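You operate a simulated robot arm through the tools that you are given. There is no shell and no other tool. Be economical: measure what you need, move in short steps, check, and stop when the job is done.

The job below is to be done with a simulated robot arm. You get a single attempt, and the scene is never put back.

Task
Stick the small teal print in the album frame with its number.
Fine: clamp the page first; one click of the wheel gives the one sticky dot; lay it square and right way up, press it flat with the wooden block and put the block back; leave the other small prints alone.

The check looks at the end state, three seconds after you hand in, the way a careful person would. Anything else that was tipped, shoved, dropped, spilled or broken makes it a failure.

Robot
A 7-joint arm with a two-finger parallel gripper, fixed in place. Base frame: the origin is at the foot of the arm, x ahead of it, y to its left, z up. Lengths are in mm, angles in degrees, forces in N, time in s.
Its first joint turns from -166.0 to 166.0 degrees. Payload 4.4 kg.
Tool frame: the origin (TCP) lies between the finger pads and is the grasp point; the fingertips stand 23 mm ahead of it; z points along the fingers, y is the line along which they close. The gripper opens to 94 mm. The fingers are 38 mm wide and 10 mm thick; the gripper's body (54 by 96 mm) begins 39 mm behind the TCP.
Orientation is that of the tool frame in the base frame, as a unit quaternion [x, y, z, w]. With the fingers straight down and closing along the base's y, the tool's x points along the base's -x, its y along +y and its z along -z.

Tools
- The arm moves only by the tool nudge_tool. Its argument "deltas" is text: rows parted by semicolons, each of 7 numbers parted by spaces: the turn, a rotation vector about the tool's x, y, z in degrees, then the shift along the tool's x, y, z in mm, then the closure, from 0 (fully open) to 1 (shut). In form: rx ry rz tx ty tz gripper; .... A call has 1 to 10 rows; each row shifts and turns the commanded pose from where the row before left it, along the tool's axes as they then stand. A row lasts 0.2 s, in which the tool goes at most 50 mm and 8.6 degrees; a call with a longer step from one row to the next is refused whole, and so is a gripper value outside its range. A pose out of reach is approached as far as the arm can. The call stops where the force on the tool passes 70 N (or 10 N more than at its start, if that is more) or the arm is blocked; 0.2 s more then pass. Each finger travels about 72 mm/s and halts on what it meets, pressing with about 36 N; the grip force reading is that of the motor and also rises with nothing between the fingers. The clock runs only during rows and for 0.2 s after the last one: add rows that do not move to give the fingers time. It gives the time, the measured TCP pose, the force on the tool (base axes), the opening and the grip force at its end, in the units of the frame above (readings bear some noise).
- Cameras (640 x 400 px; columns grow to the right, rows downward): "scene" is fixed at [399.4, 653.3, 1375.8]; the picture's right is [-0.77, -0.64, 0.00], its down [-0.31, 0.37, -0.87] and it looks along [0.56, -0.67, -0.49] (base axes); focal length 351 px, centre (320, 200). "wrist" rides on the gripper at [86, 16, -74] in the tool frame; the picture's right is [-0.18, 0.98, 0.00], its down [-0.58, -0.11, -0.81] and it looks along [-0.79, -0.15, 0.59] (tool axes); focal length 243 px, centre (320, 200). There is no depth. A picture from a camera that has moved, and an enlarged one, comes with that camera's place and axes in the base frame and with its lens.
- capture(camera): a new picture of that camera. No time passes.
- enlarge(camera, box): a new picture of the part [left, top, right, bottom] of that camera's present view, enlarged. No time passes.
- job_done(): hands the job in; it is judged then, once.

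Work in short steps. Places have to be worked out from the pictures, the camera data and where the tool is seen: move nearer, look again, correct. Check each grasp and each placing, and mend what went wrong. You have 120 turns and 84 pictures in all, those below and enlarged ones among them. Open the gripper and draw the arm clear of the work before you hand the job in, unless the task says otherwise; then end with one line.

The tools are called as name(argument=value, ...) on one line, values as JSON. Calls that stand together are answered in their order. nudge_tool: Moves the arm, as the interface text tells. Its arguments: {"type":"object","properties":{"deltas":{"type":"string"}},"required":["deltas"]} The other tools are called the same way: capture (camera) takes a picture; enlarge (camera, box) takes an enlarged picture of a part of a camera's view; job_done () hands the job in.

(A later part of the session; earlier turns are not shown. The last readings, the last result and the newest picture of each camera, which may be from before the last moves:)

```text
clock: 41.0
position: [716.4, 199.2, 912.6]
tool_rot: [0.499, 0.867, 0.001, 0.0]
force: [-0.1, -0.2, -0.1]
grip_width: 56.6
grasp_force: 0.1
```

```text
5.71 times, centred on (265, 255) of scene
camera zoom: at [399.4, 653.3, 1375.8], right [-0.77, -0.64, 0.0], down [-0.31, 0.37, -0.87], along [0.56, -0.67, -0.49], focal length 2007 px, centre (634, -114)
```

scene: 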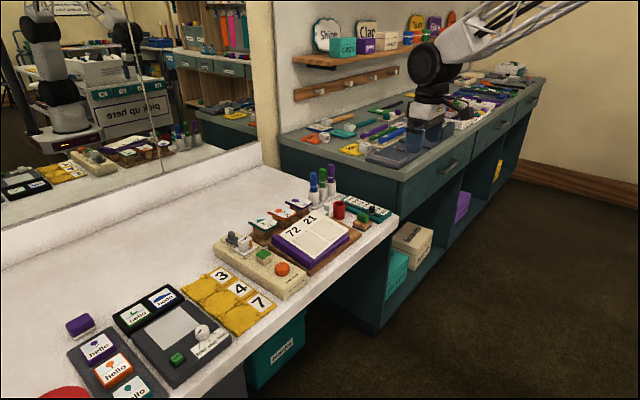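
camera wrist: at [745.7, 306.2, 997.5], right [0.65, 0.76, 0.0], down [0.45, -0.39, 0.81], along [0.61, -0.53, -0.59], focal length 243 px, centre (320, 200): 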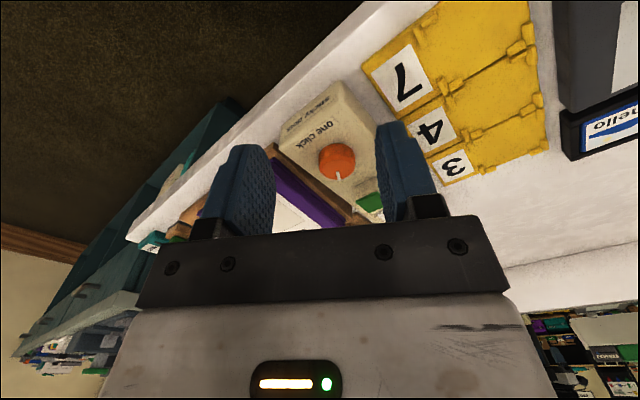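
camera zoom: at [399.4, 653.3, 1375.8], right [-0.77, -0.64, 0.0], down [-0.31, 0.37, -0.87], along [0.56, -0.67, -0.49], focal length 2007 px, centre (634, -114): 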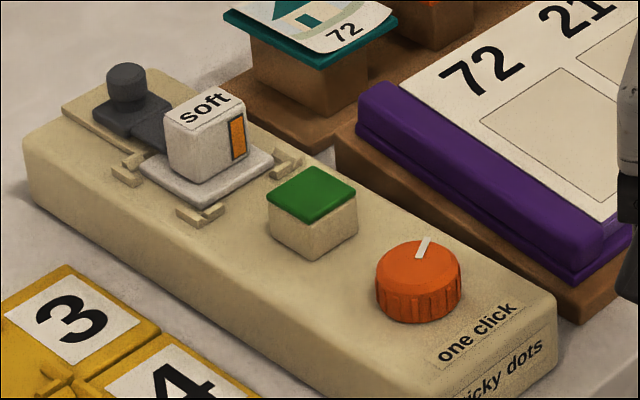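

Still no dot at 60°. A 90° click is plausible, and a second click would need far more, so I grip again and turn on to about 92°.

nudge_tool(deltas="0 0 0 -10 45 0 0.4;0 0 0 -10 45 0 0.4;0 0 0 -20 40 0 0.4;0 0 0 -35 20 0 0.4;0 0 0 0 0 35 0.4;0 0 0 0 0 30 0.4;0 0 0 0 0 0 0.4;0 0 0 0 0 0 0.75;0 0 0 0 0 0 0.75;0 0 0 0 0 0 0.75")

nudge_tool(deltas="0 0 5.3 0 0 0 0.75;0 0 5.3 0 0 0 0.75;0 0 5.3 0 0 0 0.75;0 0 5.3 0 0 0 0.75;0 0 5.3 0 0 0 0.75;0 0 5.3 0 0 0 0.75;0 0 0 0 0 0 0.75")

nudge_tool(deltas="0 0 0 0 0 0 0.4;0 0 0 0 0 0 0.4;0 0 0 0 0 -35 0.4;0 0 0 0 0 -35 0.4;0 0 0 0 -40 0 0.4;0 0 0 0 -45 0 0.4;0 0 0 0 -45 0 0.4;0 0 0 0 -40 0 0.4;0 0 0 0 0 0 0.4")

enlarge(camera="scene", box=[215, 220, 315, 290])

```text
clock: 43.2
position: [884.8, 208.9, 847.1]
tool_rot: [0.5, 0.866, 0.001, 0.0]
force: [-3.4, -4.8, -2.1]
grip_width: 33.6
grasp_force: 45.1
```

```text
clock: 44.8
position: [884.4, 209.6, 846.7]
tool_rot: [0.718, 0.696, -0.001, 0.0]
force: [18.8, -15.8, -17.8]
grip_width: 33.3
grasp_force: 44.5
```

```text
clock: 46.8
position: [713.2, 214.2, 915.6]
tool_rot: [0.718, 0.696, -0.001, 0.001]
force: [0.0, 0.3, 0.5]
grip_width: 56.6
grasp_force: 0.1
```

```text
5.71 times, centred on (265, 255) of scene
camera zoom: at [399.4, 653.3, 1375.8], right [-0.77, -0.64, 0.0], down [-0.31, 0.37, -0.87], along [0.56, -0.67, -0.49], focal length 2007 px, centre (634, -114)
```

zoom: 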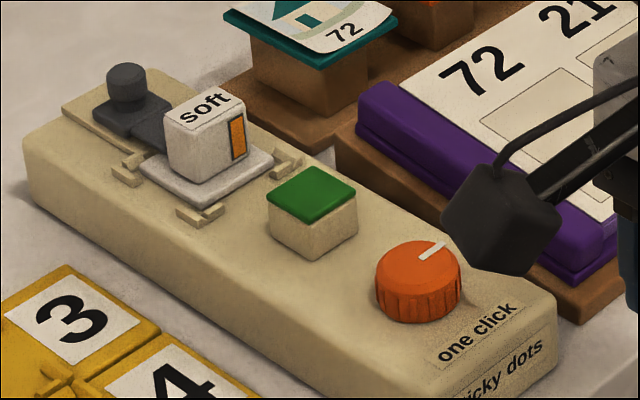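

No dot on the pad at 92°. I rotate back and bring the wrist camera close for a careful look at the dispenser.

nudge_tool(deltas="0 0 -8.5 0 0 0 0;0 0 -8.5 0 0 0 0;0 0 -8.5 0 0 0 0;0 0 -8.5 0 0 0 0;0 0 -8.5 0 0 0 0;0 0 -8.5 0 0 0 0;0 0 -8.5 0 0 0 0;0 0 -8.5 0 0 0 0;0 0 -8.5 0 0 0 0;0 0 -8.5 0 0 0 0")

nudge_tool(deltas="0 0 -6.7 0 0 0 0;0 0 0 -45 0 0 0;0 0 0 -45 0 0 0;0 0 0 -45 0 0 0;0 0 0 -45 0 0 0;0 0 0 0 0 0 0")

enlarge(camera="wrist", box=[220, 60, 420, 220])

```text
clock: 49.0
position: [714.0, 213.2, 916.5]
tool_rot: [0.058, 0.998, 0.0, 0.0]
force: [-0.6, 0.1, -0.7]
grip_width: 94.1
grasp_force: 0.0
```

```text
clock: 50.4
position: [893.7, 213.6, 918.4]
tool_rot: [0.001, 1.0, 0.0, 0.0]
force: [0.1, 0.5, -0.5]
grip_width: 94.0
grasp_force: 0.0
```

```text
2.50 times, centred on (320, 140) of wrist
camera zoom: at [807.8, 230.5, 992.6], right [0.19, 0.98, 0.0], down [0.58, -0.11, 0.81], along [0.79, -0.15, -0.59], focal length 606 px, centre (320, 350)
```

zoom: 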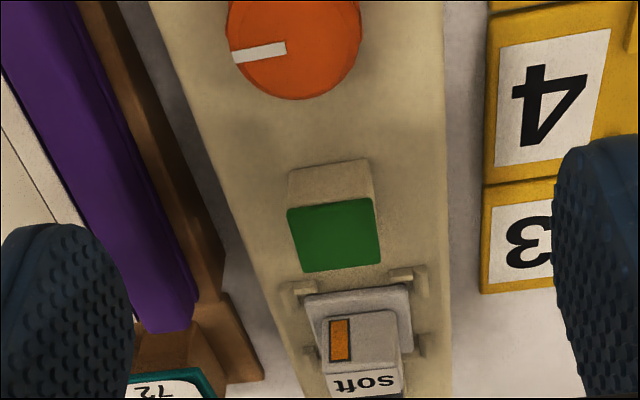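

No dot is visible on top. I check the whole scene for anything that changed, such as a dot elsewhere on the table or page.

enlarge(camera="scene", box=[180, 180, 400, 317])

capture(camera="wrist")

```text
2.91 times, centred on (290, 248) of scene
camera zoom: at [399.4, 653.3, 1375.8], right [-0.77, -0.64, 0.0], down [-0.31, 0.37, -0.87], along [0.56, -0.67, -0.49], focal length 1022 px, centre (407, 59)
```

zoom: 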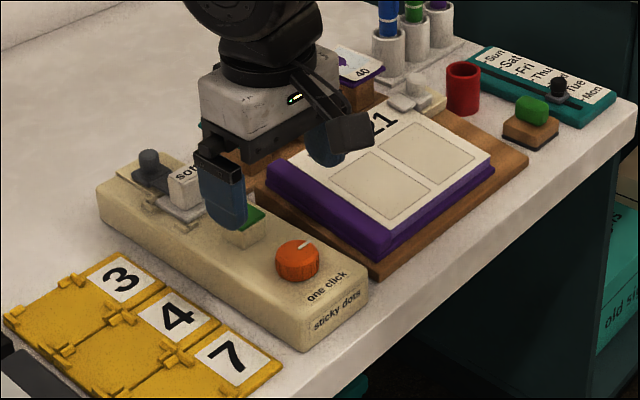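

```text
38 pictures are left
camera wrist: at [807.8, 230.5, 992.6], right [0.19, 0.98, 0.0], down [0.58, -0.11, 0.81], along [0.79, -0.15, -0.59], focal length 243 px, centre (320, 200)
```

wrist: 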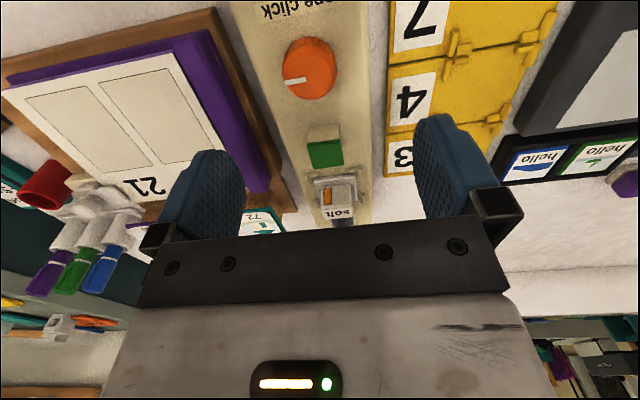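

No dot shows anywhere, so I think the raised green pad is where a print is set so the dot can go on its back. I fetch the teal print next: the plate spans x 1034–1105, y 76–133, z≈826. First I test how far out the arm reaches with the tool vertical and take a close look.

nudge_tool(deltas="0 0 0 -25 -36 -10 0.32;0 0 0 -25 -36 0 0.32;0 0 0 -30 -36 0 0.32;0 0 0 -30 0 0 0.32;0 0 0 -30 0 0 0.32;0 0 0 0 0 0 0.32")

capture(camera="wrist")

```text
clock: 51.8
position: [1032.3, 106.5, 926.5]
tool_rot: [0.001, 1.0, 0.0, 0.0]
force: [0.5, -0.1, 0.1]
grip_width: 64.0
grasp_force: 0.1
```

```text
37 pictures are left
camera wrist: at [946.4, 121.7, 1001.2], right [0.19, 0.98, 0.0], down [0.58, -0.11, 0.81], along [0.79, -0.15, -0.59], focal length 243 px, centre (320, 200)
```

wrist: 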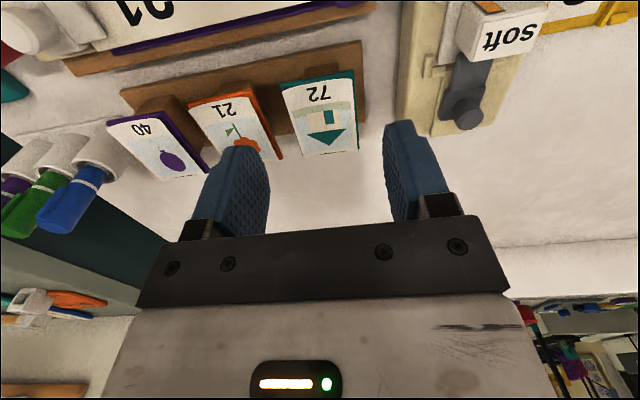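

The arm reaches x=1032 with the tool vertical. I zoom in on the print here and try going a bit further out.

enlarge(camera="wrist", box=[240, 60, 400, 180])

nudge_tool(deltas="0 0 0 -18 0 10 0.32;0 0 0 -18 0 10 0.32;0 0 0 0 0 0 0.32")

```text
3.33 times, centred on (320, 120) of wrist
camera zoom: at [946.4, 121.7, 1001.2], right [0.19, 0.98, 0.0], down [0.58, -0.11, 0.81], along [0.79, -0.15, -0.59], focal length 809 px, centre (320, 467)
```

zoom: 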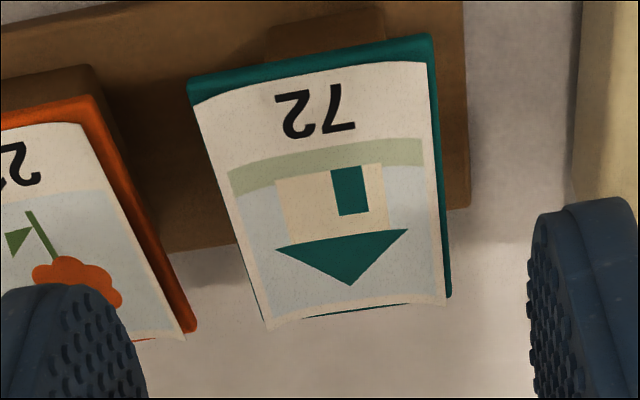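

```text
clock: 52.6
position: [1069.5, 104.1, 908.5]
tool_rot: [0.001, 1.0, 0.001, 0.0]
force: [-0.2, 0.1, -0.5]
grip_width: 63.8
grasp_force: 0.1
```

The print is a 69×51 mm card with its left and right edges curled up, centred at about (1071,102). It can be gripped across y. I descend over it in steps.

nudge_tool(deltas="0 0 0 -2 -2 15 0.32;0 0 0 0 0 15 0.32;0 0 0 0 0 15 0.32;0 0 0 0 0 6 0.32;0 0 0 0 0 0 0.32")

enlarge(camera="scene", box=[235, 185, 305, 235])

enlarge(camera="wrist", box=[220, 90, 420, 240])

```text
clock: 53.8
position: [1070.5, 103.5, 856.5]
tool_rot: [0.0, 1.0, 0.0, 0.0]
force: [0.5, -0.7, -0.2]
grip_width: 64.1
grasp_force: 0.1
```

```text
8.00 times, centred on (270, 210) of scene
camera zoom: at [399.4, 653.3, 1375.8], right [-0.77, -0.64, 0.0], down [-0.31, 0.37, -0.87], along [0.56, -0.67, -0.49], focal length 2809 px, centre (720, 120)
```

zoom: 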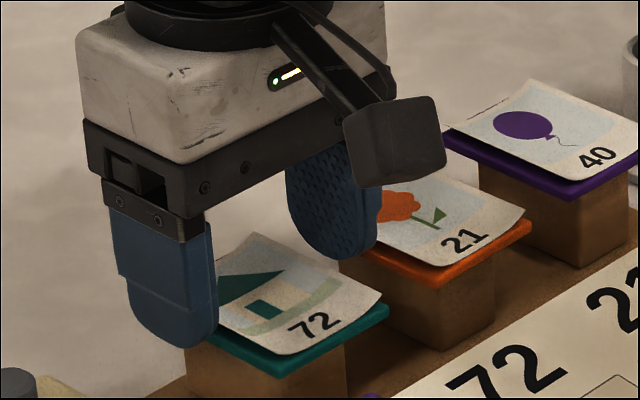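

```text
2.67 times, centred on (320, 165) of wrist
camera zoom: at [984.5, 119.5, 931.4], right [0.19, 0.98, 0.0], down [0.58, -0.11, 0.81], along [0.79, -0.15, -0.59], focal length 647 px, centre (320, 293)
```

zoom: 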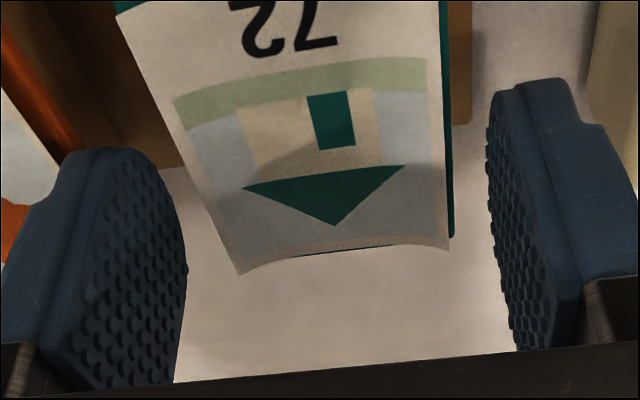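

The card lies between the fingers. I lower 4 mm more and close gradually.

nudge_tool(deltas="0 0 0 0 -1 4 0.32;0 0 0 0 0 0 0.40;0 0 0 0 0 0 0.44;0 0 0 0 0 0 0.46;0 0 0 0 0 0 0.47;0 0 0 0 0 0 0.47")

enlarge(camera="wrist", box=[220, 90, 420, 240])

```text
clock: 55.2
position: [1070.8, 103.4, 852.1]
tool_rot: [0.001, 1.0, 0.001, 0.001]
force: [0.3, -0.4, 0.0]
grip_width: 52.1
grasp_force: 36.0
```

```text
2.67 times, centred on (320, 165) of wrist
camera zoom: at [984.2, 119.2, 927.2], right [0.19, 0.98, 0.0], down [0.58, -0.11, 0.81], along [0.79, -0.15, -0.59], focal length 647 px, centre (320, 293)
```

zoom: 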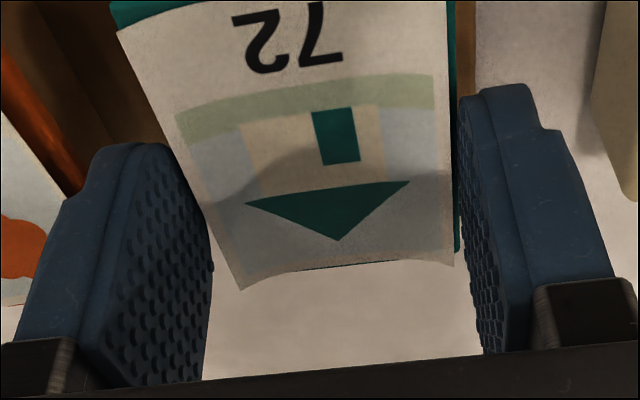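

Gripped at 52 mm, which matches the card width, with no side load. I lift and check.

nudge_tool(deltas="0 0 0 0 0 -5 0.47;0 0 0 0 0 -10 0.47;0 0 0 0 0 -20 0.47;0 0 0 0 0 -25 0.47;0 0 0 0 0 0 0.47")

capture(camera="wrist")

enlarge(camera="scene", box=[215, 155, 325, 235])

```text
clock: 56.4
position: [1071.6, 103.8, 912.1]
tool_rot: [0.002, 1.0, 0.0, 0.0]
force: [-0.2, -0.4, 0.1]
grip_width: 52.6
grasp_force: 36.0
```

```text
32 pictures are left
camera wrist: at [984.4, 119.8, 987.1], right [0.19, 0.98, 0.0], down [0.58, -0.11, 0.81], along [0.79, -0.15, -0.59], focal length 243 px, centre (320, 200)
```

wrist: 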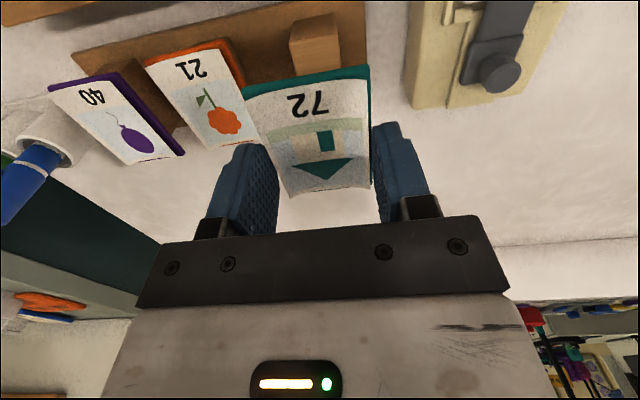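

```text
5.00 times, centred on (270, 195) of scene
camera zoom: at [399.4, 653.3, 1375.8], right [-0.77, -0.64, 0.0], down [-0.31, 0.37, -0.87], along [0.56, -0.67, -0.49], focal length 1756 px, centre (570, 225)
```

zoom: 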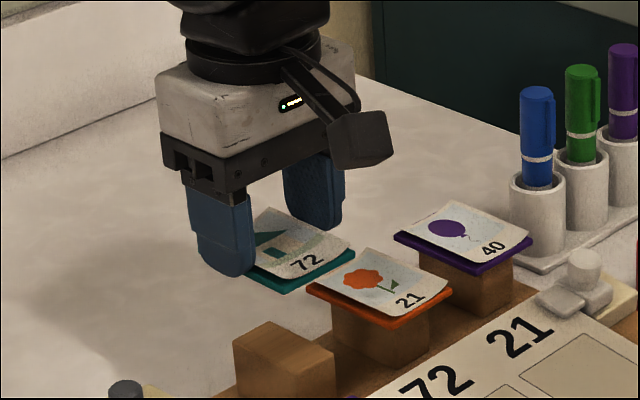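

The whole print lifted: a teal-backed tile about 52 mm wide. It is held level and its post stayed put. I carry it to above the green pad at about (953,210, top z≈836) and check.

nudge_tool(deltas="0 0 0 29 27 -5 0.47;0 0 0 29 27 0 0.47;0 0 0 29 26 0 0.47;0 0 0 28 26 0 0.47;0 0 0 0 0 15 0.47;0 0 0 0 0 0 0.47")

enlarge(camera="scene", box=[215, 200, 315, 280])

```text
clock: 57.8
position: [956.4, 207.8, 902.3]
tool_rot: [0.001, 1.0, 0.0, 0.0]
force: [0.5, -0.1, -0.4]
grip_width: 52.4
grasp_force: 35.8
```

```text
5.00 times, centred on (265, 240) of scene
camera zoom: at [399.4, 653.3, 1375.8], right [-0.77, -0.64, 0.0], down [-0.31, 0.37, -0.87], along [0.56, -0.67, -0.49], focal length 1756 px, centre (595, 0)
```

zoom: 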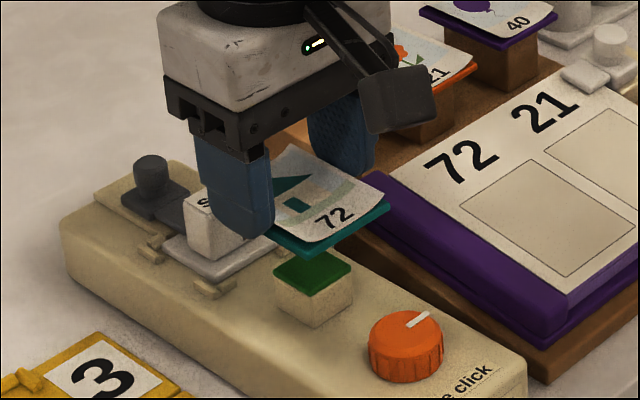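

The print is over the pad. I lower it to just above contact, then in small steps watching the force.

nudge_tool(deltas="0 0 0 0 1 12 0.47;0 0 0 0 1 12 0.47;0 0 0 0 0 8 0.47;0 0 0 0 0 0 0.47")

nudge_tool(deltas="0 0 0 0 0 2 0.47;0 0 0 0 0 0 0.47")

nudge_tool(deltas="0 0 0 0 0 2 0.47;0 0 0 0 0 0 0.47")

```text
clock: 58.8
position: [958.0, 212.0, 870.7]
tool_rot: [0.001, 1.0, -0.001, 0.0]
force: [0.5, 0.1, -1.0]
grip_width: 52.2
grasp_force: 35.6
```

```text
clock: 59.4
position: [957.6, 211.0, 870.1]
tool_rot: [0.001, 1.0, 0.0, 0.001]
force: [0.7, -1.0, 9.5]
grip_width: 52.6
grasp_force: 35.9
```

```text
clock: 60.0
position: [958.4, 211.6, 869.3]
tool_rot: [0.001, 1.0, 0.0, 0.002]
force: [0.8, -0.7, 31.0]
grip_width: 52.4
grasp_force: 35.4
```

Contact is firm at TCP z≈870, 31 N. To see whether it picked up a dot, I lift it high and roll the tool so the print's back faces the scene camera.

nudge_tool(deltas="0 0 0 0 0 -10 0.47;0 0 0 0 0 -35 0.47;0 0 0 20 0 -45 0.47;0 0 0 20 0 -45 0.47;0 0 0 20 0 -45 0.47;0 0 0 20 0 0 0.47;0 0 0 0 0 0 0.47")

nudge_tool(deltas="-8 0 0 0 0 0 0.47;-8 0 0 0 0 0 0.47;-8 0 0 0 0 0 0.47;-8 0 0 0 0 0 0.47;-8 0 0 0 0 0 0.47;-8 0 0 0 0 0 0.47;-8 0 0 0 0 0 0.47;-8 0 0 0 0 0 0.47;-8 0 0 0 0 0 0.47;0 0 0 0 0 0 0.47")

capture(camera="scene")

```text
clock: 61.6
position: [877.5, 210.7, 1045.9]
tool_rot: [0.001, 1.0, 0.0, -0.001]
force: [-0.4, -0.1, -0.6]
grip_width: 52.2
grasp_force: 35.9
```

```text
clock: 63.8
position: [877.7, 210.8, 1045.6]
tool_rot: [0.001, 0.808, 0.589, 0.0]
force: [0.5, 0.1, -0.9]
grip_width: 52.3
grasp_force: 35.6
```

```text
29 pictures are left
```

scene: 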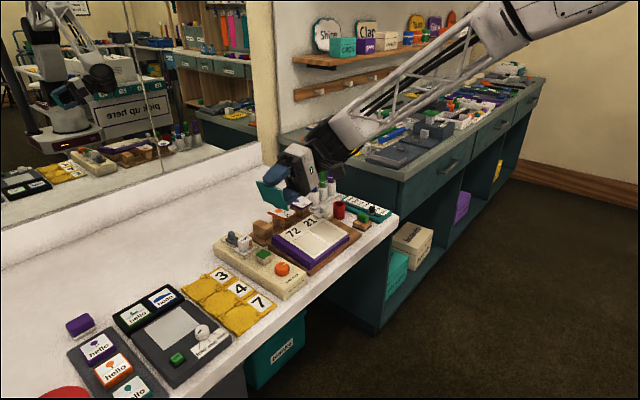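

I zoom in on the print's underside.

enlarge(camera="scene", box=[240, 165, 320, 225])

```text
6.67 times, centred on (280, 195) of scene
camera zoom: at [399.4, 653.3, 1375.8], right [-0.77, -0.64, 0.0], down [-0.31, 0.37, -0.87], along [0.56, -0.67, -0.49], focal length 2341 px, centre (587, 233)
```

zoom: 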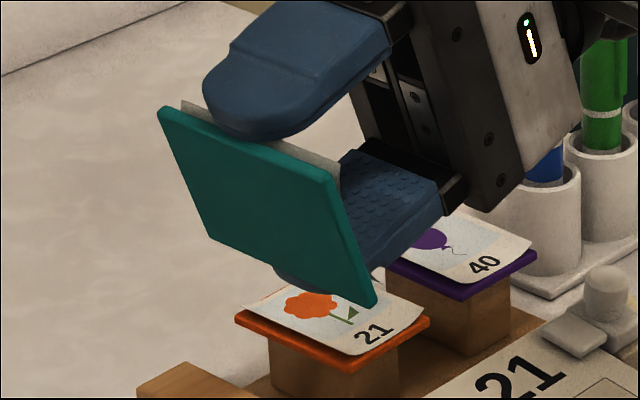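

The back is clean, so no dot has been delivered. The wheel probably dispenses in the other direction. I set the print back on its post and test the wheel with the pad in view. First I level the tool.

nudge_tool(deltas="8 0 0 0 0 0 0.47;8 0 0 0 0 0 0.47;8 0 0 0 0 0 0.47;8 0 0 0 0 0 0.47;8 0 0 0 0 0 0.47;8 0 0 0 0 0 0.47;8 0 0 0 0 0 0.47;8 0 0 0 0 0 0.47;8 0 0 0 0 0 0.47;0 0 0 0 0 0 0.47")

nudge_tool(deltas="0 0 0 -38.8 -21.4 0 0.47;0 0 0 -38.8 -21.4 0 0.47;0 0 0 -38.8 -21.4 0 0.47;0 0 0 -38.8 -21.4 0 0.47;0 0 0 -38.8 -21.4 0 0.47;0 0 0 0 0 45 0.47;0 0 0 0 0 45 0.47;0 0 0 0 0 43 0.47;0 0 0 0 0 0 0.47")

capture(camera="wrist")

```text
clock: 66.0
position: [876.8, 210.3, 1046.5]
tool_rot: [0.001, 1.0, 0.0, 0.0]
force: [-0.6, 0.0, -0.2]
grip_width: 52.4
grasp_force: 35.8
```

```text
clock: 68.0
position: [1070.6, 104.2, 912.0]
tool_rot: [0.001, 1.0, 0.001, 0.001]
force: [-0.4, 0.3, 0.0]
grip_width: 52.1
grasp_force: 35.9
```

```text
27 pictures are left
camera wrist: at [982.9, 120.4, 987.3], right [0.19, 0.98, 0.0], down [0.58, -0.11, 0.81], along [0.79, -0.15, -0.59], focal length 243 px, centre (320, 200)
```

wrist: 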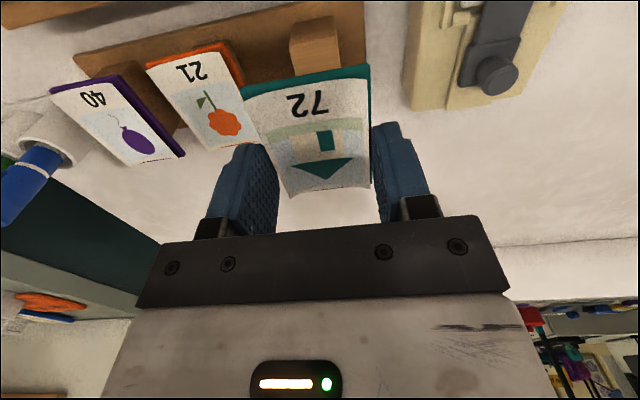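

The pose matches the one at pickup. I lower it onto its post.

nudge_tool(deltas="0 0 0 0 0 20 0.47;0 0 0 0 0 20 0.47;0 0 0 0 0 12 0.47;0 0 0 0 0 5 0.47;0 0 0 0 0 3 0.47;0 0 0 0 0 0 0.47")

```text
clock: 69.4
position: [1071.1, 105.3, 854.3]
tool_rot: [0.001, 1.0, 0.0, 0.0]
force: [0.4, 0.9, -0.5]
grip_width: 52.2
grasp_force: 36.0
```

No contact yet. I lower in 1.5 mm steps until it touches, then release.

nudge_tool(deltas="0 0 0 0 0 1.5 0.47;0 0 0 0 0 0 0.47")

nudge_tool(deltas="0 0 0 0 0 1.5 0.47;0 0 0 0 0 0 0.47")

```text
clock: 70.0
position: [1070.0, 105.1, 852.6]
tool_rot: [0.001, 1.0, 0.001, 0.0]
force: [-0.4, -0.3, 0.4]
grip_width: 52.4
grasp_force: 35.9
```

```text
clock: 70.6
position: [1069.5, 103.2, 851.5]
tool_rot: [0.002, 1.0, 0.0, 0.001]
force: [0.5, 0.4, 9.0]
grip_width: 52.3
grasp_force: 35.8
```

It is in contact. I open, rise and go back toward the wheel.

nudge_tool(deltas="0 0 0 0 0 0 0.40;0 0 0 0 0 0 0.34;0 0 0 0 0 0 0.34;0 0 0 0 0 -30 0.34;0 0 0 0 0 -40 0.34;0 0 0 40 26 0 0.4;0 0 0 40 26 0 0.4;0 0 0 40 26 0 0.4;0 0 0 40 26 0 0.4;0 0 0 25 2 0 0.4")

nudge_tool(deltas="0 0 -8.5 0 0 0 0.4;0 0 -8.5 0 0 0 0.4;0 0 -8.5 0 0 0 0.4;0 0 -8.5 0 0 0 0.4;0 0 -8.5 0 0 0 0.4;0 0 0 0 0 0 0.4")

enlarge(camera="scene", box=[215, 200, 315, 280])

```text
clock: 72.8
position: [884.1, 210.2, 919.9]
tool_rot: [0.001, 1.0, 0.0, 0.0]
force: [0.2, 0.9, -0.1]
grip_width: 56.2
grasp_force: 0.2
```

```text
clock: 74.2
position: [886.9, 209.5, 920.8]
tool_rot: [-0.363, 0.932, 0.001, 0.0]
force: [-0.8, -1.0, -0.5]
grip_width: 56.3
grasp_force: 0.0
```

```text
5.00 times, centred on (265, 240) of scene
camera zoom: at [399.4, 653.3, 1375.8], right [-0.77, -0.64, 0.0], down [-0.31, 0.37, -0.87], along [0.56, -0.67, -0.49], focal length 1756 px, centre (595, 0)
```

zoom: 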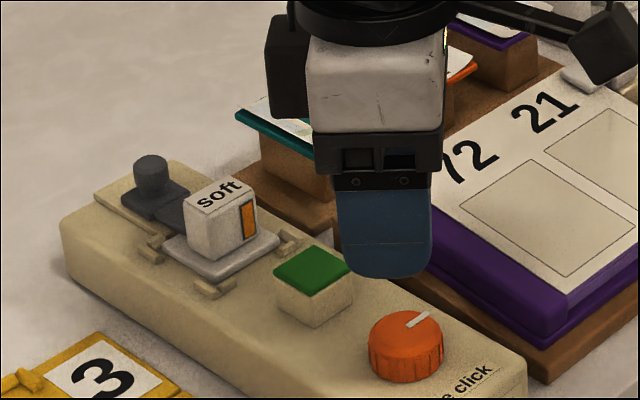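

The pad stays visible from this orientation. I descend, grip the wheel, and turn it back counterclockwise about 85° toward its starting angle, watching the pad.

nudge_tool(deltas="0 0 0 0 0 30 0.4;0 0 0 0 0 30 0.4;0 0 0 0 0 14 0.4;0 0 0 0 0 0 0.4;0 0 0 0 0 0 0.75;0 0 0 0 0 0 0.75;0 0 0 0 0 0 0.75")

nudge_tool(deltas="0 0 -6 0 0 0 0.75;0 0 -6 0 0 0 0.75;0 0 -6 0 0 0 0.75;0 0 -6 0 0 0 0.75;0 0 -6 0 0 0 0.75;0 0 0 0 0 0 0.75")

enlarge(camera="scene", box=[215, 200, 315, 280])

```text
clock: 75.8
position: [884.8, 211.3, 847.4]
tool_rot: [-0.362, 0.932, 0.0, 0.0]
force: [-5.3, 9.9, -1.5]
grip_width: 33.3
grasp_force: 45.4
```

```text
clock: 77.2
position: [884.9, 210.8, 846.5]
tool_rot: [-0.591, 0.807, 0.0, 0.0]
force: [-21.5, 7.4, 11.1]
grip_width: 33.3
grasp_force: 44.8
stopped in row 6: the force on the tool passed its limit (the readings are from after the stop); the commanded pose is now the measured one
```

```text
5.00 times, centred on (265, 240) of scene
camera zoom: at [399.4, 653.3, 1375.8], right [-0.77, -0.64, 0.0], down [-0.31, 0.37, -0.87], along [0.56, -0.67, -0.49], focal length 1756 px, centre (595, 0)
```

zoom: 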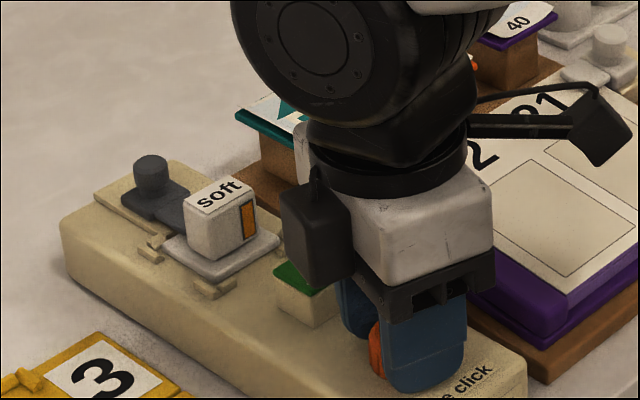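

The force limit tripped at the end of the turn. I check the wheel's pointer with the wrist camera.

enlarge(camera="wrist", box=[240, 80, 400, 240])

```text
2.50 times, centred on (320, 160) of wrist
camera zoom: at [842.9, 133.3, 921.2], right [-0.88, 0.47, 0.0], down [0.28, 0.52, 0.81], along [0.38, 0.71, -0.59], focal length 606 px, centre (320, 300)
```

zoom: 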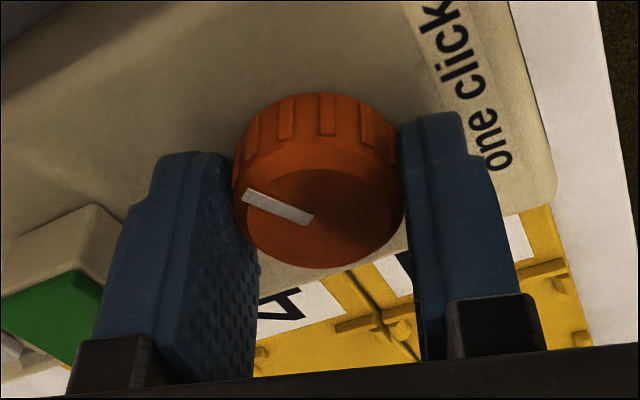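

The wheel turned back with the tool to about −60°. I continue counterclockwise gently in 5° steps.

nudge_tool(deltas="0 0 -5 0 0 0 0.75;0 0 -5 0 0 0 0.75;0 0 -5 0 0 0 0.75;0 0 -5 0 0 0 0.75;0 0 -5 0 0 0 0.75;0 0 -5 0 0 0 0.75;0 0 0 0 0 0 0.75")

```text
clock: 78.8
position: [884.3, 210.4, 846.8]
tool_rot: [0.78, -0.625, 0.0, 0.0]
force: [-51.0, 19.3, 17.5]
grip_width: 33.6
grasp_force: 44.6
```

The side load is growing from a slight off-centre grip. I release, rise above the wheel, and rotate the tool back to regrip.

nudge_tool(deltas="0 0 0 0 0 0 0.4;0 0 0 0 0 0 0.4;0 0 0 0 0 -40 0.4;0 0 8.5 0 0 0 0.4;0 0 8.5 0 0 0 0.4;0 0 8.5 0 0 0 0.4;0 0 8.5 0 0 0 0.4;0 0 8.5 0 0 0 0.4;0 0 8.5 0 0 0 0.4;0 0 0 0 0 0 0.4")

enlarge(camera="scene", box=[215, 200, 315, 280])

```text
clock: 81.0
position: [884.6, 211.1, 885.4]
tool_rot: [-0.433, 0.901, 0.001, -0.001]
force: [-0.1, -0.5, -0.1]
grip_width: 56.4
grasp_force: 0.0
```

```text
5.00 times, centred on (265, 240) of scene
camera zoom: at [399.4, 653.3, 1375.8], right [-0.77, -0.64, 0.0], down [-0.31, 0.37, -0.87], along [0.56, -0.67, -0.49], focal length 1756 px, centre (595, 0)
```

zoom: 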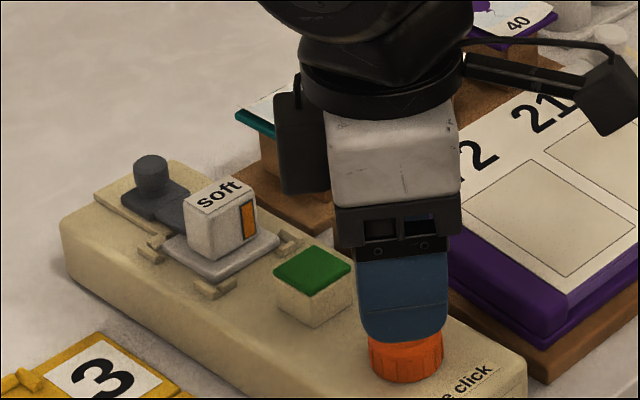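

The pad is still empty. I regrip and turn another 35° counterclockwise, back to about the start mark.

nudge_tool(deltas="0 0 0 0 0 39 0.4;0 0 0 0 0 0 0.4;0 0 0 0 0 0 0.75;0 0 0 0 0 0 0.75;0 0 0 0 0 0 0.75")

nudge_tool(deltas="0 0 -5 0 0 0 0.75;0 0 -5 0 0 0 0.75;0 0 -5 0 0 0 0.75;0 0 -5 0 0 0 0.75;0 0 -5 0 0 0 0.75;0 0 -5 0 0 0 0.75;0 0 -4 0 0 0 0.75;0 0 0 0 0 0 0.75")

enlarge(camera="wrist", box=[140, 80, 400, 280])

```text
clock: 82.2
position: [886.4, 213.4, 846.7]
tool_rot: [-0.435, 0.901, 0.001, -0.001]
force: [13.7, -4.7, -8.1]
grip_width: 33.4
grasp_force: 45.2
```

```text
clock: 84.0
position: [883.2, 212.4, 846.4]
tool_rot: [-0.679, 0.734, 0.001, -0.001]
force: [-21.2, 33.3, 1.4]
grip_width: 33.3
grasp_force: 44.9
```

```text
2.00 times, centred on (270, 180) of wrist
camera zoom: at [861.1, 126.5, 921.9], right [-0.97, 0.26, 0.0], down [0.16, 0.57, 0.81], along [0.21, 0.78, -0.59], focal length 485 px, centre (420, 240)
```

zoom: 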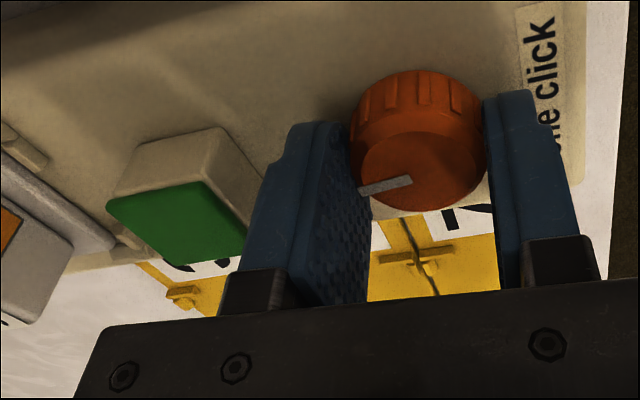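

The wheel is back at about 0° and the wrist view shows both pointer and pad clearly. I turn on counterclockwise another 15°.

nudge_tool(deltas="0 0 -5 0 0 0 0.75;0 0 -5 0 0 0 0.75;0 0 -5 0 0 0 0.75;0 0 0 0 0 0 0.75")

enlarge(camera="wrist", box=[140, 80, 400, 280])

```text
clock: 85.0
position: [883.4, 210.2, 845.9]
tool_rot: [0.769, -0.639, -0.001, 0.001]
force: [-60.7, 13.1, 19.4]
grip_width: 33.7
grasp_force: 45.1
```

```text
2.00 times, centred on (270, 180) of wrist
camera zoom: at [883.7, 122.5, 921.7], right [-1.0, 0.0, 0.0], down [0.0, 0.59, 0.81], along [0.0, 0.81, -0.59], focal length 485 px, centre (420, 240)
```

zoom: 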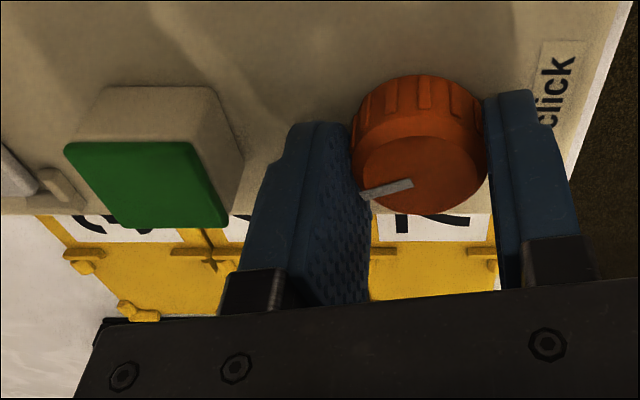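

No dot at about +18°. I release and regrip with the tool rotated back, then turn another 30° counterclockwise.

nudge_tool(deltas="0 0 0 0 0 0 0.4;0 0 0 0 0 0 0.4;0 0 0 0 0 -35 0.4;0 0 8.4 0 0 0 0.4;0 0 8.4 0 0 0 0.4;0 0 8.4 0 0 0 0.4;0 0 8.4 0 0 0 0.4;0 0 8.4 0 0 0 0.4;0 0 0 0 0 35 0.4;0 0 0 0 0 0 0.4")

nudge_tool(deltas="0 0 0 0 0 0 0.75;0 0 0 0 0 0 0.75;0 0 0 0 0 0 0.75;0 0 -5 0 0 0 0.75;0 0 -5 0 0 0 0.75;0 0 -5 0 0 0 0.75;0 0 -5 0 0 0 0.75;0 0 -5 0 0 0 0.75;0 0 -5 0 0 0 0.75;0 0 0 0 0 0 0.75")

enlarge(camera="wrist", box=[140, 80, 400, 280])

```text
clock: 87.2
position: [884.4, 210.8, 847.3]
tool_rot: [-0.488, 0.873, 0.0, -0.002]
force: [0.1, -0.8, 0.6]
grip_width: 56.5
grasp_force: 0.0
```

```text
clock: 89.5
position: [884.6, 211.3, 846.6]
tool_rot: [-0.698, 0.716, 0.001, -0.002]
force: [-6.7, 20.6, -14.2]
grip_width: 33.4
grasp_force: 44.7
```

```text
2.00 times, centred on (270, 180) of wrist
camera zoom: at [865.5, 124.9, 921.4], right [-0.98, 0.21, 0.0], down [0.13, 0.58, 0.81], along [0.17, 0.79, -0.59], focal length 485 px, centre (420, 240)
```

zoom: 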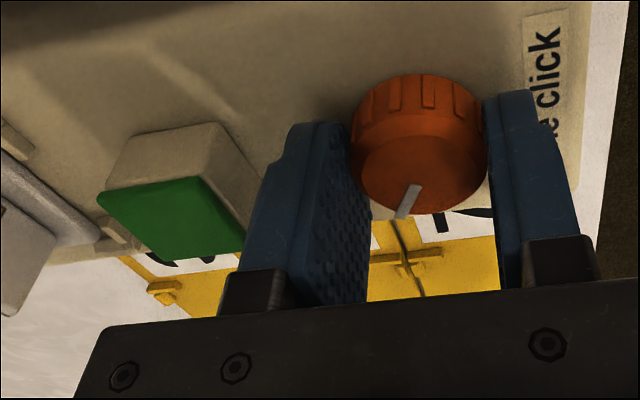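

The pointer is at about +50° and there is still no dot. I regrip and continue to about +92°, which completes a symmetric test of the other direction.

nudge_tool(deltas="0 0 0 0 0 0 0.4;0 0 0 0 0 0 0.4;0 0 0 0 0 -35 0.4;0 0 8.4 0 0 0 0.4;0 0 8.4 0 0 0 0.4;0 0 8.4 0 0 0 0.4;0 0 8.4 0 0 0 0.4;0 0 8.4 0 0 0 0.4;0 0 0 0 0 35 0.4;0 0 0 0 0 0 0.4")

nudge_tool(deltas="0 0 0 0 0 0 0.75;0 0 0 0 0 0 0.75;0 0 0 0 0 0 0.75;0 0 -7 0 0 0 0.75;0 0 -7 0 0 0 0.75;0 0 -7 0 0 0 0.75;0 0 -7 0 0 0 0.75;0 0 -7 0 0 0 0.75;0 0 -7 0 0 0 0.75;0 0 0 0 0 0 0.75")

enlarge(camera="wrist", box=[140, 80, 400, 280])

```text
clock: 91.7
position: [884.3, 211.2, 846.4]
tool_rot: [-0.394, 0.919, 0.001, 0.0]
force: [-0.5, 0.0, 0.0]
grip_width: 56.5
grasp_force: 0.1
```

```text
clock: 93.8
position: [884.9, 210.8, 847.3]
tool_rot: [-0.698, 0.716, 0.001, 0.0]
force: [-49.6, -7.0, 28.7]
grip_width: 33.2
grasp_force: 45.1
```

```text
2.00 times, centred on (270, 180) of wrist
camera zoom: at [865.5, 124.6, 922.2], right [-0.98, 0.21, 0.0], down [0.13, 0.58, 0.81], along [0.17, 0.79, -0.59], focal length 485 px, centre (420, 240)
```

zoom: 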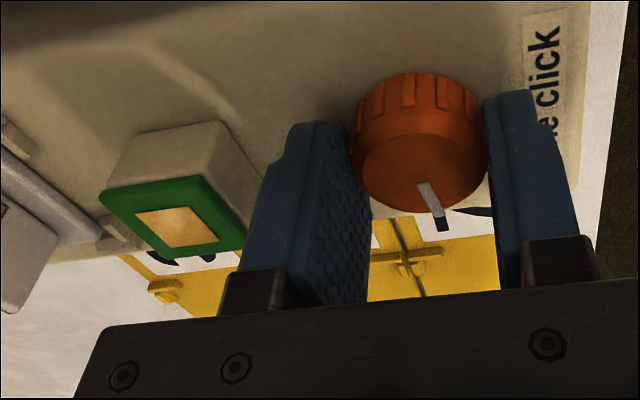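

A square sticky dot has appeared on the pad, so one click is done. I release the wheel without turning it further, rise, and rotate the tool back to straight.

nudge_tool(deltas="0 0 0 0 0 0 0.5;0 0 0 0 0 0 0.4;0 0 0 0 0 0 0.4;0 0 0 0 0 -40 0.4;0 0 0 0 0 -35 0.34;0 0 0 0 0 0 0.34")

nudge_tool(deltas="0 0 8.5 0 0 0 0.34;0 0 8.5 0 0 0 0.34;0 0 8.5 0 0 0 0.34;0 0 8.5 0 0 0 0.34;0 0 8.5 0 0 0 0.34;0 0 8.5 0 0 0 0.34;0 0 8.5 0 0 0 0.34;0 0 8.5 0 0 0 0.34;0 0 8.5 0 0 0 0.34;0 0 8.5 0 0 0 0.34")

nudge_tool(deltas="0 0 3.5 0 0 0 0.34;0 0 0 0 0 0 0.34")

enlarge(camera="scene", box=[215, 200, 315, 280])

```text
clock: 95.2
position: [885.0, 210.3, 922.2]
tool_rot: [-0.698, 0.716, 0.001, -0.001]
force: [0.2, 0.0, -0.2]
grip_width: 62.3
grasp_force: 0.0
```

```text
clock: 97.5
position: [885.8, 212.1, 922.5]
tool_rot: [-0.029, 1.0, 0.0, -0.001]
force: [0.8, 0.6, -0.2]
grip_width: 61.8
grasp_force: 0.1
```

```text
clock: 98.0
position: [885.3, 211.5, 921.2]
tool_rot: [-0.001, 1.0, 0.0, -0.001]
force: [-1.0, -0.9, 0.1]
grip_width: 61.9
grasp_force: 0.1
```

```text
5.00 times, centred on (265, 240) of scene
camera zoom: at [399.4, 653.3, 1375.8], right [-0.77, -0.64, 0.0], down [-0.31, 0.37, -0.87], along [0.56, -0.67, -0.49], focal length 1756 px, centre (595, 0)
```

zoom: 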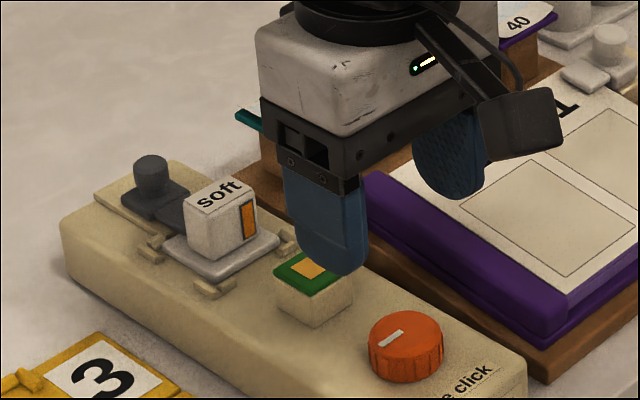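

One dot sits on the pad. I go back to the teal print, descend and grip as before.

nudge_tool(deltas="0 0 0 -37 -21.6 0 0.33;0 0 0 -37 -21.6 0 0.33;0 0 0 -37 -21.6 0 0.33;0 0 0 -37 -21.6 0 0.33;0 0 0 -37 -21.6 0 0.33;0 0 0 0 0 30 0.33;0 0 0 0 0 25 0.33;0 0 0 0 0 0 0.33")

capture(camera="wrist")

```text
clock: 99.8
position: [1070.9, 104.4, 866.3]
tool_rot: [0.0, 1.0, 0.0, -0.001]
force: [-0.4, -0.7, -0.3]
grip_width: 63.1
grasp_force: 0.1
```

```text
17 pictures are left
camera wrist: at [983.9, 120.2, 942.7], right [0.18, 0.98, 0.0], down [0.58, -0.11, 0.81], along [0.79, -0.15, -0.59], focal length 243 px, centre (320, 200)
```

wrist: 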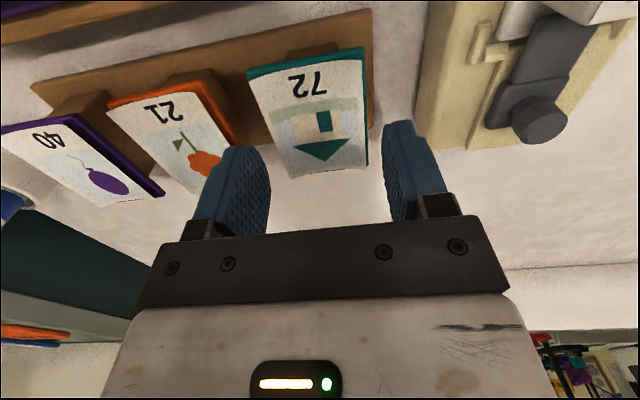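

Aligned well. I descend a bit deeper than before so the pads hold the backing, then close.

nudge_tool(deltas="0 0 0 0 -0.5 10 0.33;0 0 0 0 0 7.5 0.33;0 0 0 0 0 0 0.33;0 0 0 0 0 0 0.40;0 0 0 0 0 0 0.44;0 0 0 0 0 0 0.47;0 0 0 0 0 0 0.47;0 0 0 0 0 0 0.47")

```text
clock: 101.7
position: [1070.7, 103.7, 849.7]
tool_rot: [0.0, 1.0, 0.0, -0.001]
force: [0.5, 0.6, 1.4]
grip_width: 52.6
grasp_force: 35.4
```

Gripped. I lift and carry it over the dot at about (951, 210).

nudge_tool(deltas="0 0 0 0 0 -10 0.47;0 0 0 0 0 -25 0.47;0 0 0 0 0 -30 0.47;0 0 0 30 27 0 0.47;0 0 0 30 27 0 0.47;0 0 0 30 27 0 0.47;0 0 0 29.5 26 0 0.47;0 0 0 0 0 0 0.47")

nudge_tool(deltas="0 0 0 0 0 20 0.47;0 0 0 0 0 15 0.47;0 0 0 0 0 6 0.47;0 0 0 0 0 0 0.47")

nudge_tool(deltas="0 0 0 0 0 3 0.47;0 0 0 0 0 0 0.47")

```text
clock: 103.5
position: [949.2, 208.7, 915.1]
tool_rot: [0.0, 1.0, -0.001, -0.001]
force: [0.3, 1.5, 0.1]
grip_width: 52.3
grasp_force: 36.1
```

```text
clock: 104.5
position: [952.5, 209.6, 872.8]
tool_rot: [0.0, 1.0, 0.0, -0.001]
force: [-0.4, -0.1, 0.0]
grip_width: 52.2
grasp_force: 36.4
```

```text
clock: 105.0
position: [951.1, 209.6, 869.6]
tool_rot: [0.0, 1.0, 0.0, -0.001]
force: [-0.6, 0.3, -0.1]
grip_width: 51.8
grasp_force: 35.9
```

The print is just above the pad. I lower in 1.5 mm steps until it presses on the dot.

nudge_tool(deltas="0 0 0 0 0 1.5 0.47;0 0 0 0 0 0 0.47")

nudge_tool(deltas="0 0 0 0 0 1.5 0.47;0 0 0 0 0 0 0.47")

```text
clock: 105.7
position: [951.5, 209.5, 868.7]
tool_rot: [0.0, 1.0, 0.0, -0.001]
force: [0.1, 0.6, 0.7]
grip_width: 52.3
grasp_force: 35.6
```

```text
clock: 106.2
position: [950.7, 209.4, 867.9]
tool_rot: [0.001, 1.0, 0.001, 0.0]
force: [0.2, -0.4, -0.8]
grip_width: 52.4
grasp_force: 35.6
```

No contact yet. I continue.

nudge_tool(deltas="0 0 0 0 0 1.5 0.47;0 0 0 0 0 0 0.47")

nudge_tool(deltas="0 0 0 0 0 1 0.47;0 0 0 0 0 0 0.47")

```text
clock: 106.8
position: [951.8, 209.0, 866.7]
tool_rot: [-0.001, 1.0, 0.001, 0.0]
force: [-0.8, 1.9, 10.0]
grip_width: 52.3
grasp_force: 36.0
```

```text
clock: 107.5
position: [951.4, 208.2, 867.2]
tool_rot: [0.0, 1.0, -0.001, -0.001]
force: [2.6, 1.1, 23.6]
grip_width: 52.3
grasp_force: 36.1
```

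Pressed with 24 N. I lift and move over the "72" frame (centre about (906, 81)), still high, and check that the dot left the pad.

nudge_tool(deltas="0 0 0 0 0 -5 0.47;0 0 0 0 0 -20 0.47;0 0 0 0 0 -30 0.47;0 0 0 11 -32 0 0.47;0 0 0 11 -32 0 0.47;0 0 0 11 -32 0 0.47;0 0 0 11 -31 0 0.47;0 0 0 0 0 0 0.47")

enlarge(camera="scene", box=[225, 185, 345, 275])

capture(camera="wrist")

```text
clock: 109.2
position: [907.1, 80.0, 917.2]
tool_rot: [0.0, 1.0, 0.0, 0.0]
force: [-0.1, 1.0, -0.3]
grip_width: 52.3
grasp_force: 35.8
```

```text
4.44 times, centred on (285, 230) of scene
camera zoom: at [399.4, 653.3, 1375.8], right [-0.77, -0.64, 0.0], down [-0.31, 0.37, -0.87], along [0.56, -0.67, -0.49], focal length 1561 px, centre (476, 67)
```

zoom: 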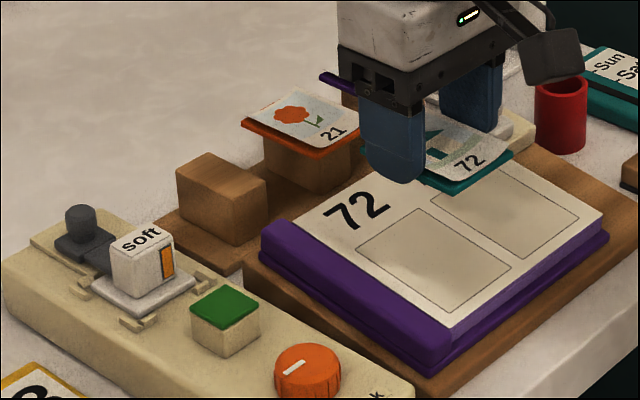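

```text
15 pictures are left
camera wrist: at [820.8, 95.7, 993.1], right [0.18, 0.98, 0.0], down [0.58, -0.11, 0.81], along [0.79, -0.15, -0.59], focal length 243 px, centre (320, 200)
```

wrist: 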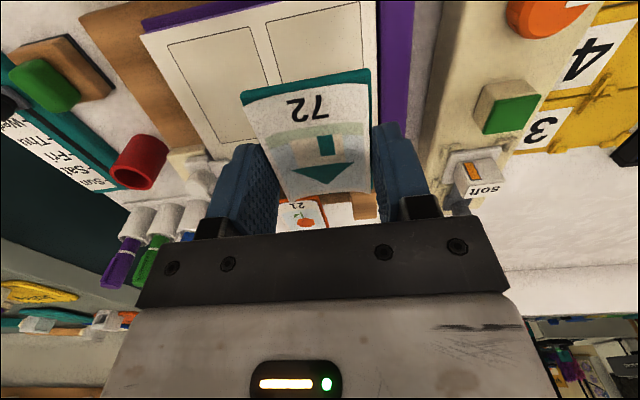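

The dot is gone from the pad, so it is on the print's back. I tilt the tool about 7° to match the page slope and lower to just above the frame for a close alignment check.

nudge_tool(deltas="0 -7 0 0 0 0 0.47;0 0 0 3 0.5 16 0.47;0 0 0 3 0.5 16 0.47;0 0 0 3.2 0.5 14.2 0.47;0 0 0 0 0 0 0.47")

enlarge(camera="wrist", box=[210, 0, 430, 165])

enlarge(camera="scene", box=[260, 200, 340, 260])

```text
clock: 110.5
position: [903.7, 84.4, 872.1]
tool_rot: [0.0, 0.998, 0.0, 0.06]
force: [0.6, -0.5, -0.3]
grip_width: 52.4
grasp_force: 36.7
```

```text
2.42 times, centred on (320, 82) of wrist
camera zoom: at [808.0, 99.5, 936.2], right [0.18, 0.98, 0.02], down [0.48, -0.11, 0.87], along [0.86, -0.15, -0.49], focal length 588 px, centre (320, 485)
```

zoom: 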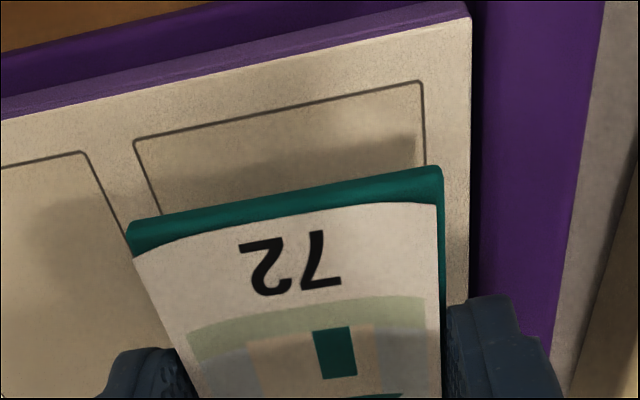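

```text
6.67 times, centred on (300, 230) of scene
camera zoom: at [399.4, 653.3, 1375.8], right [-0.77, -0.64, 0.0], down [-0.31, 0.37, -0.87], along [0.56, -0.67, -0.49], focal length 2341 px, centre (453, 0)
```

zoom: 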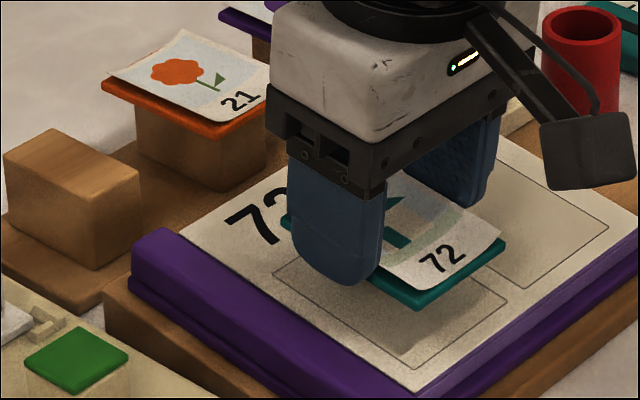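

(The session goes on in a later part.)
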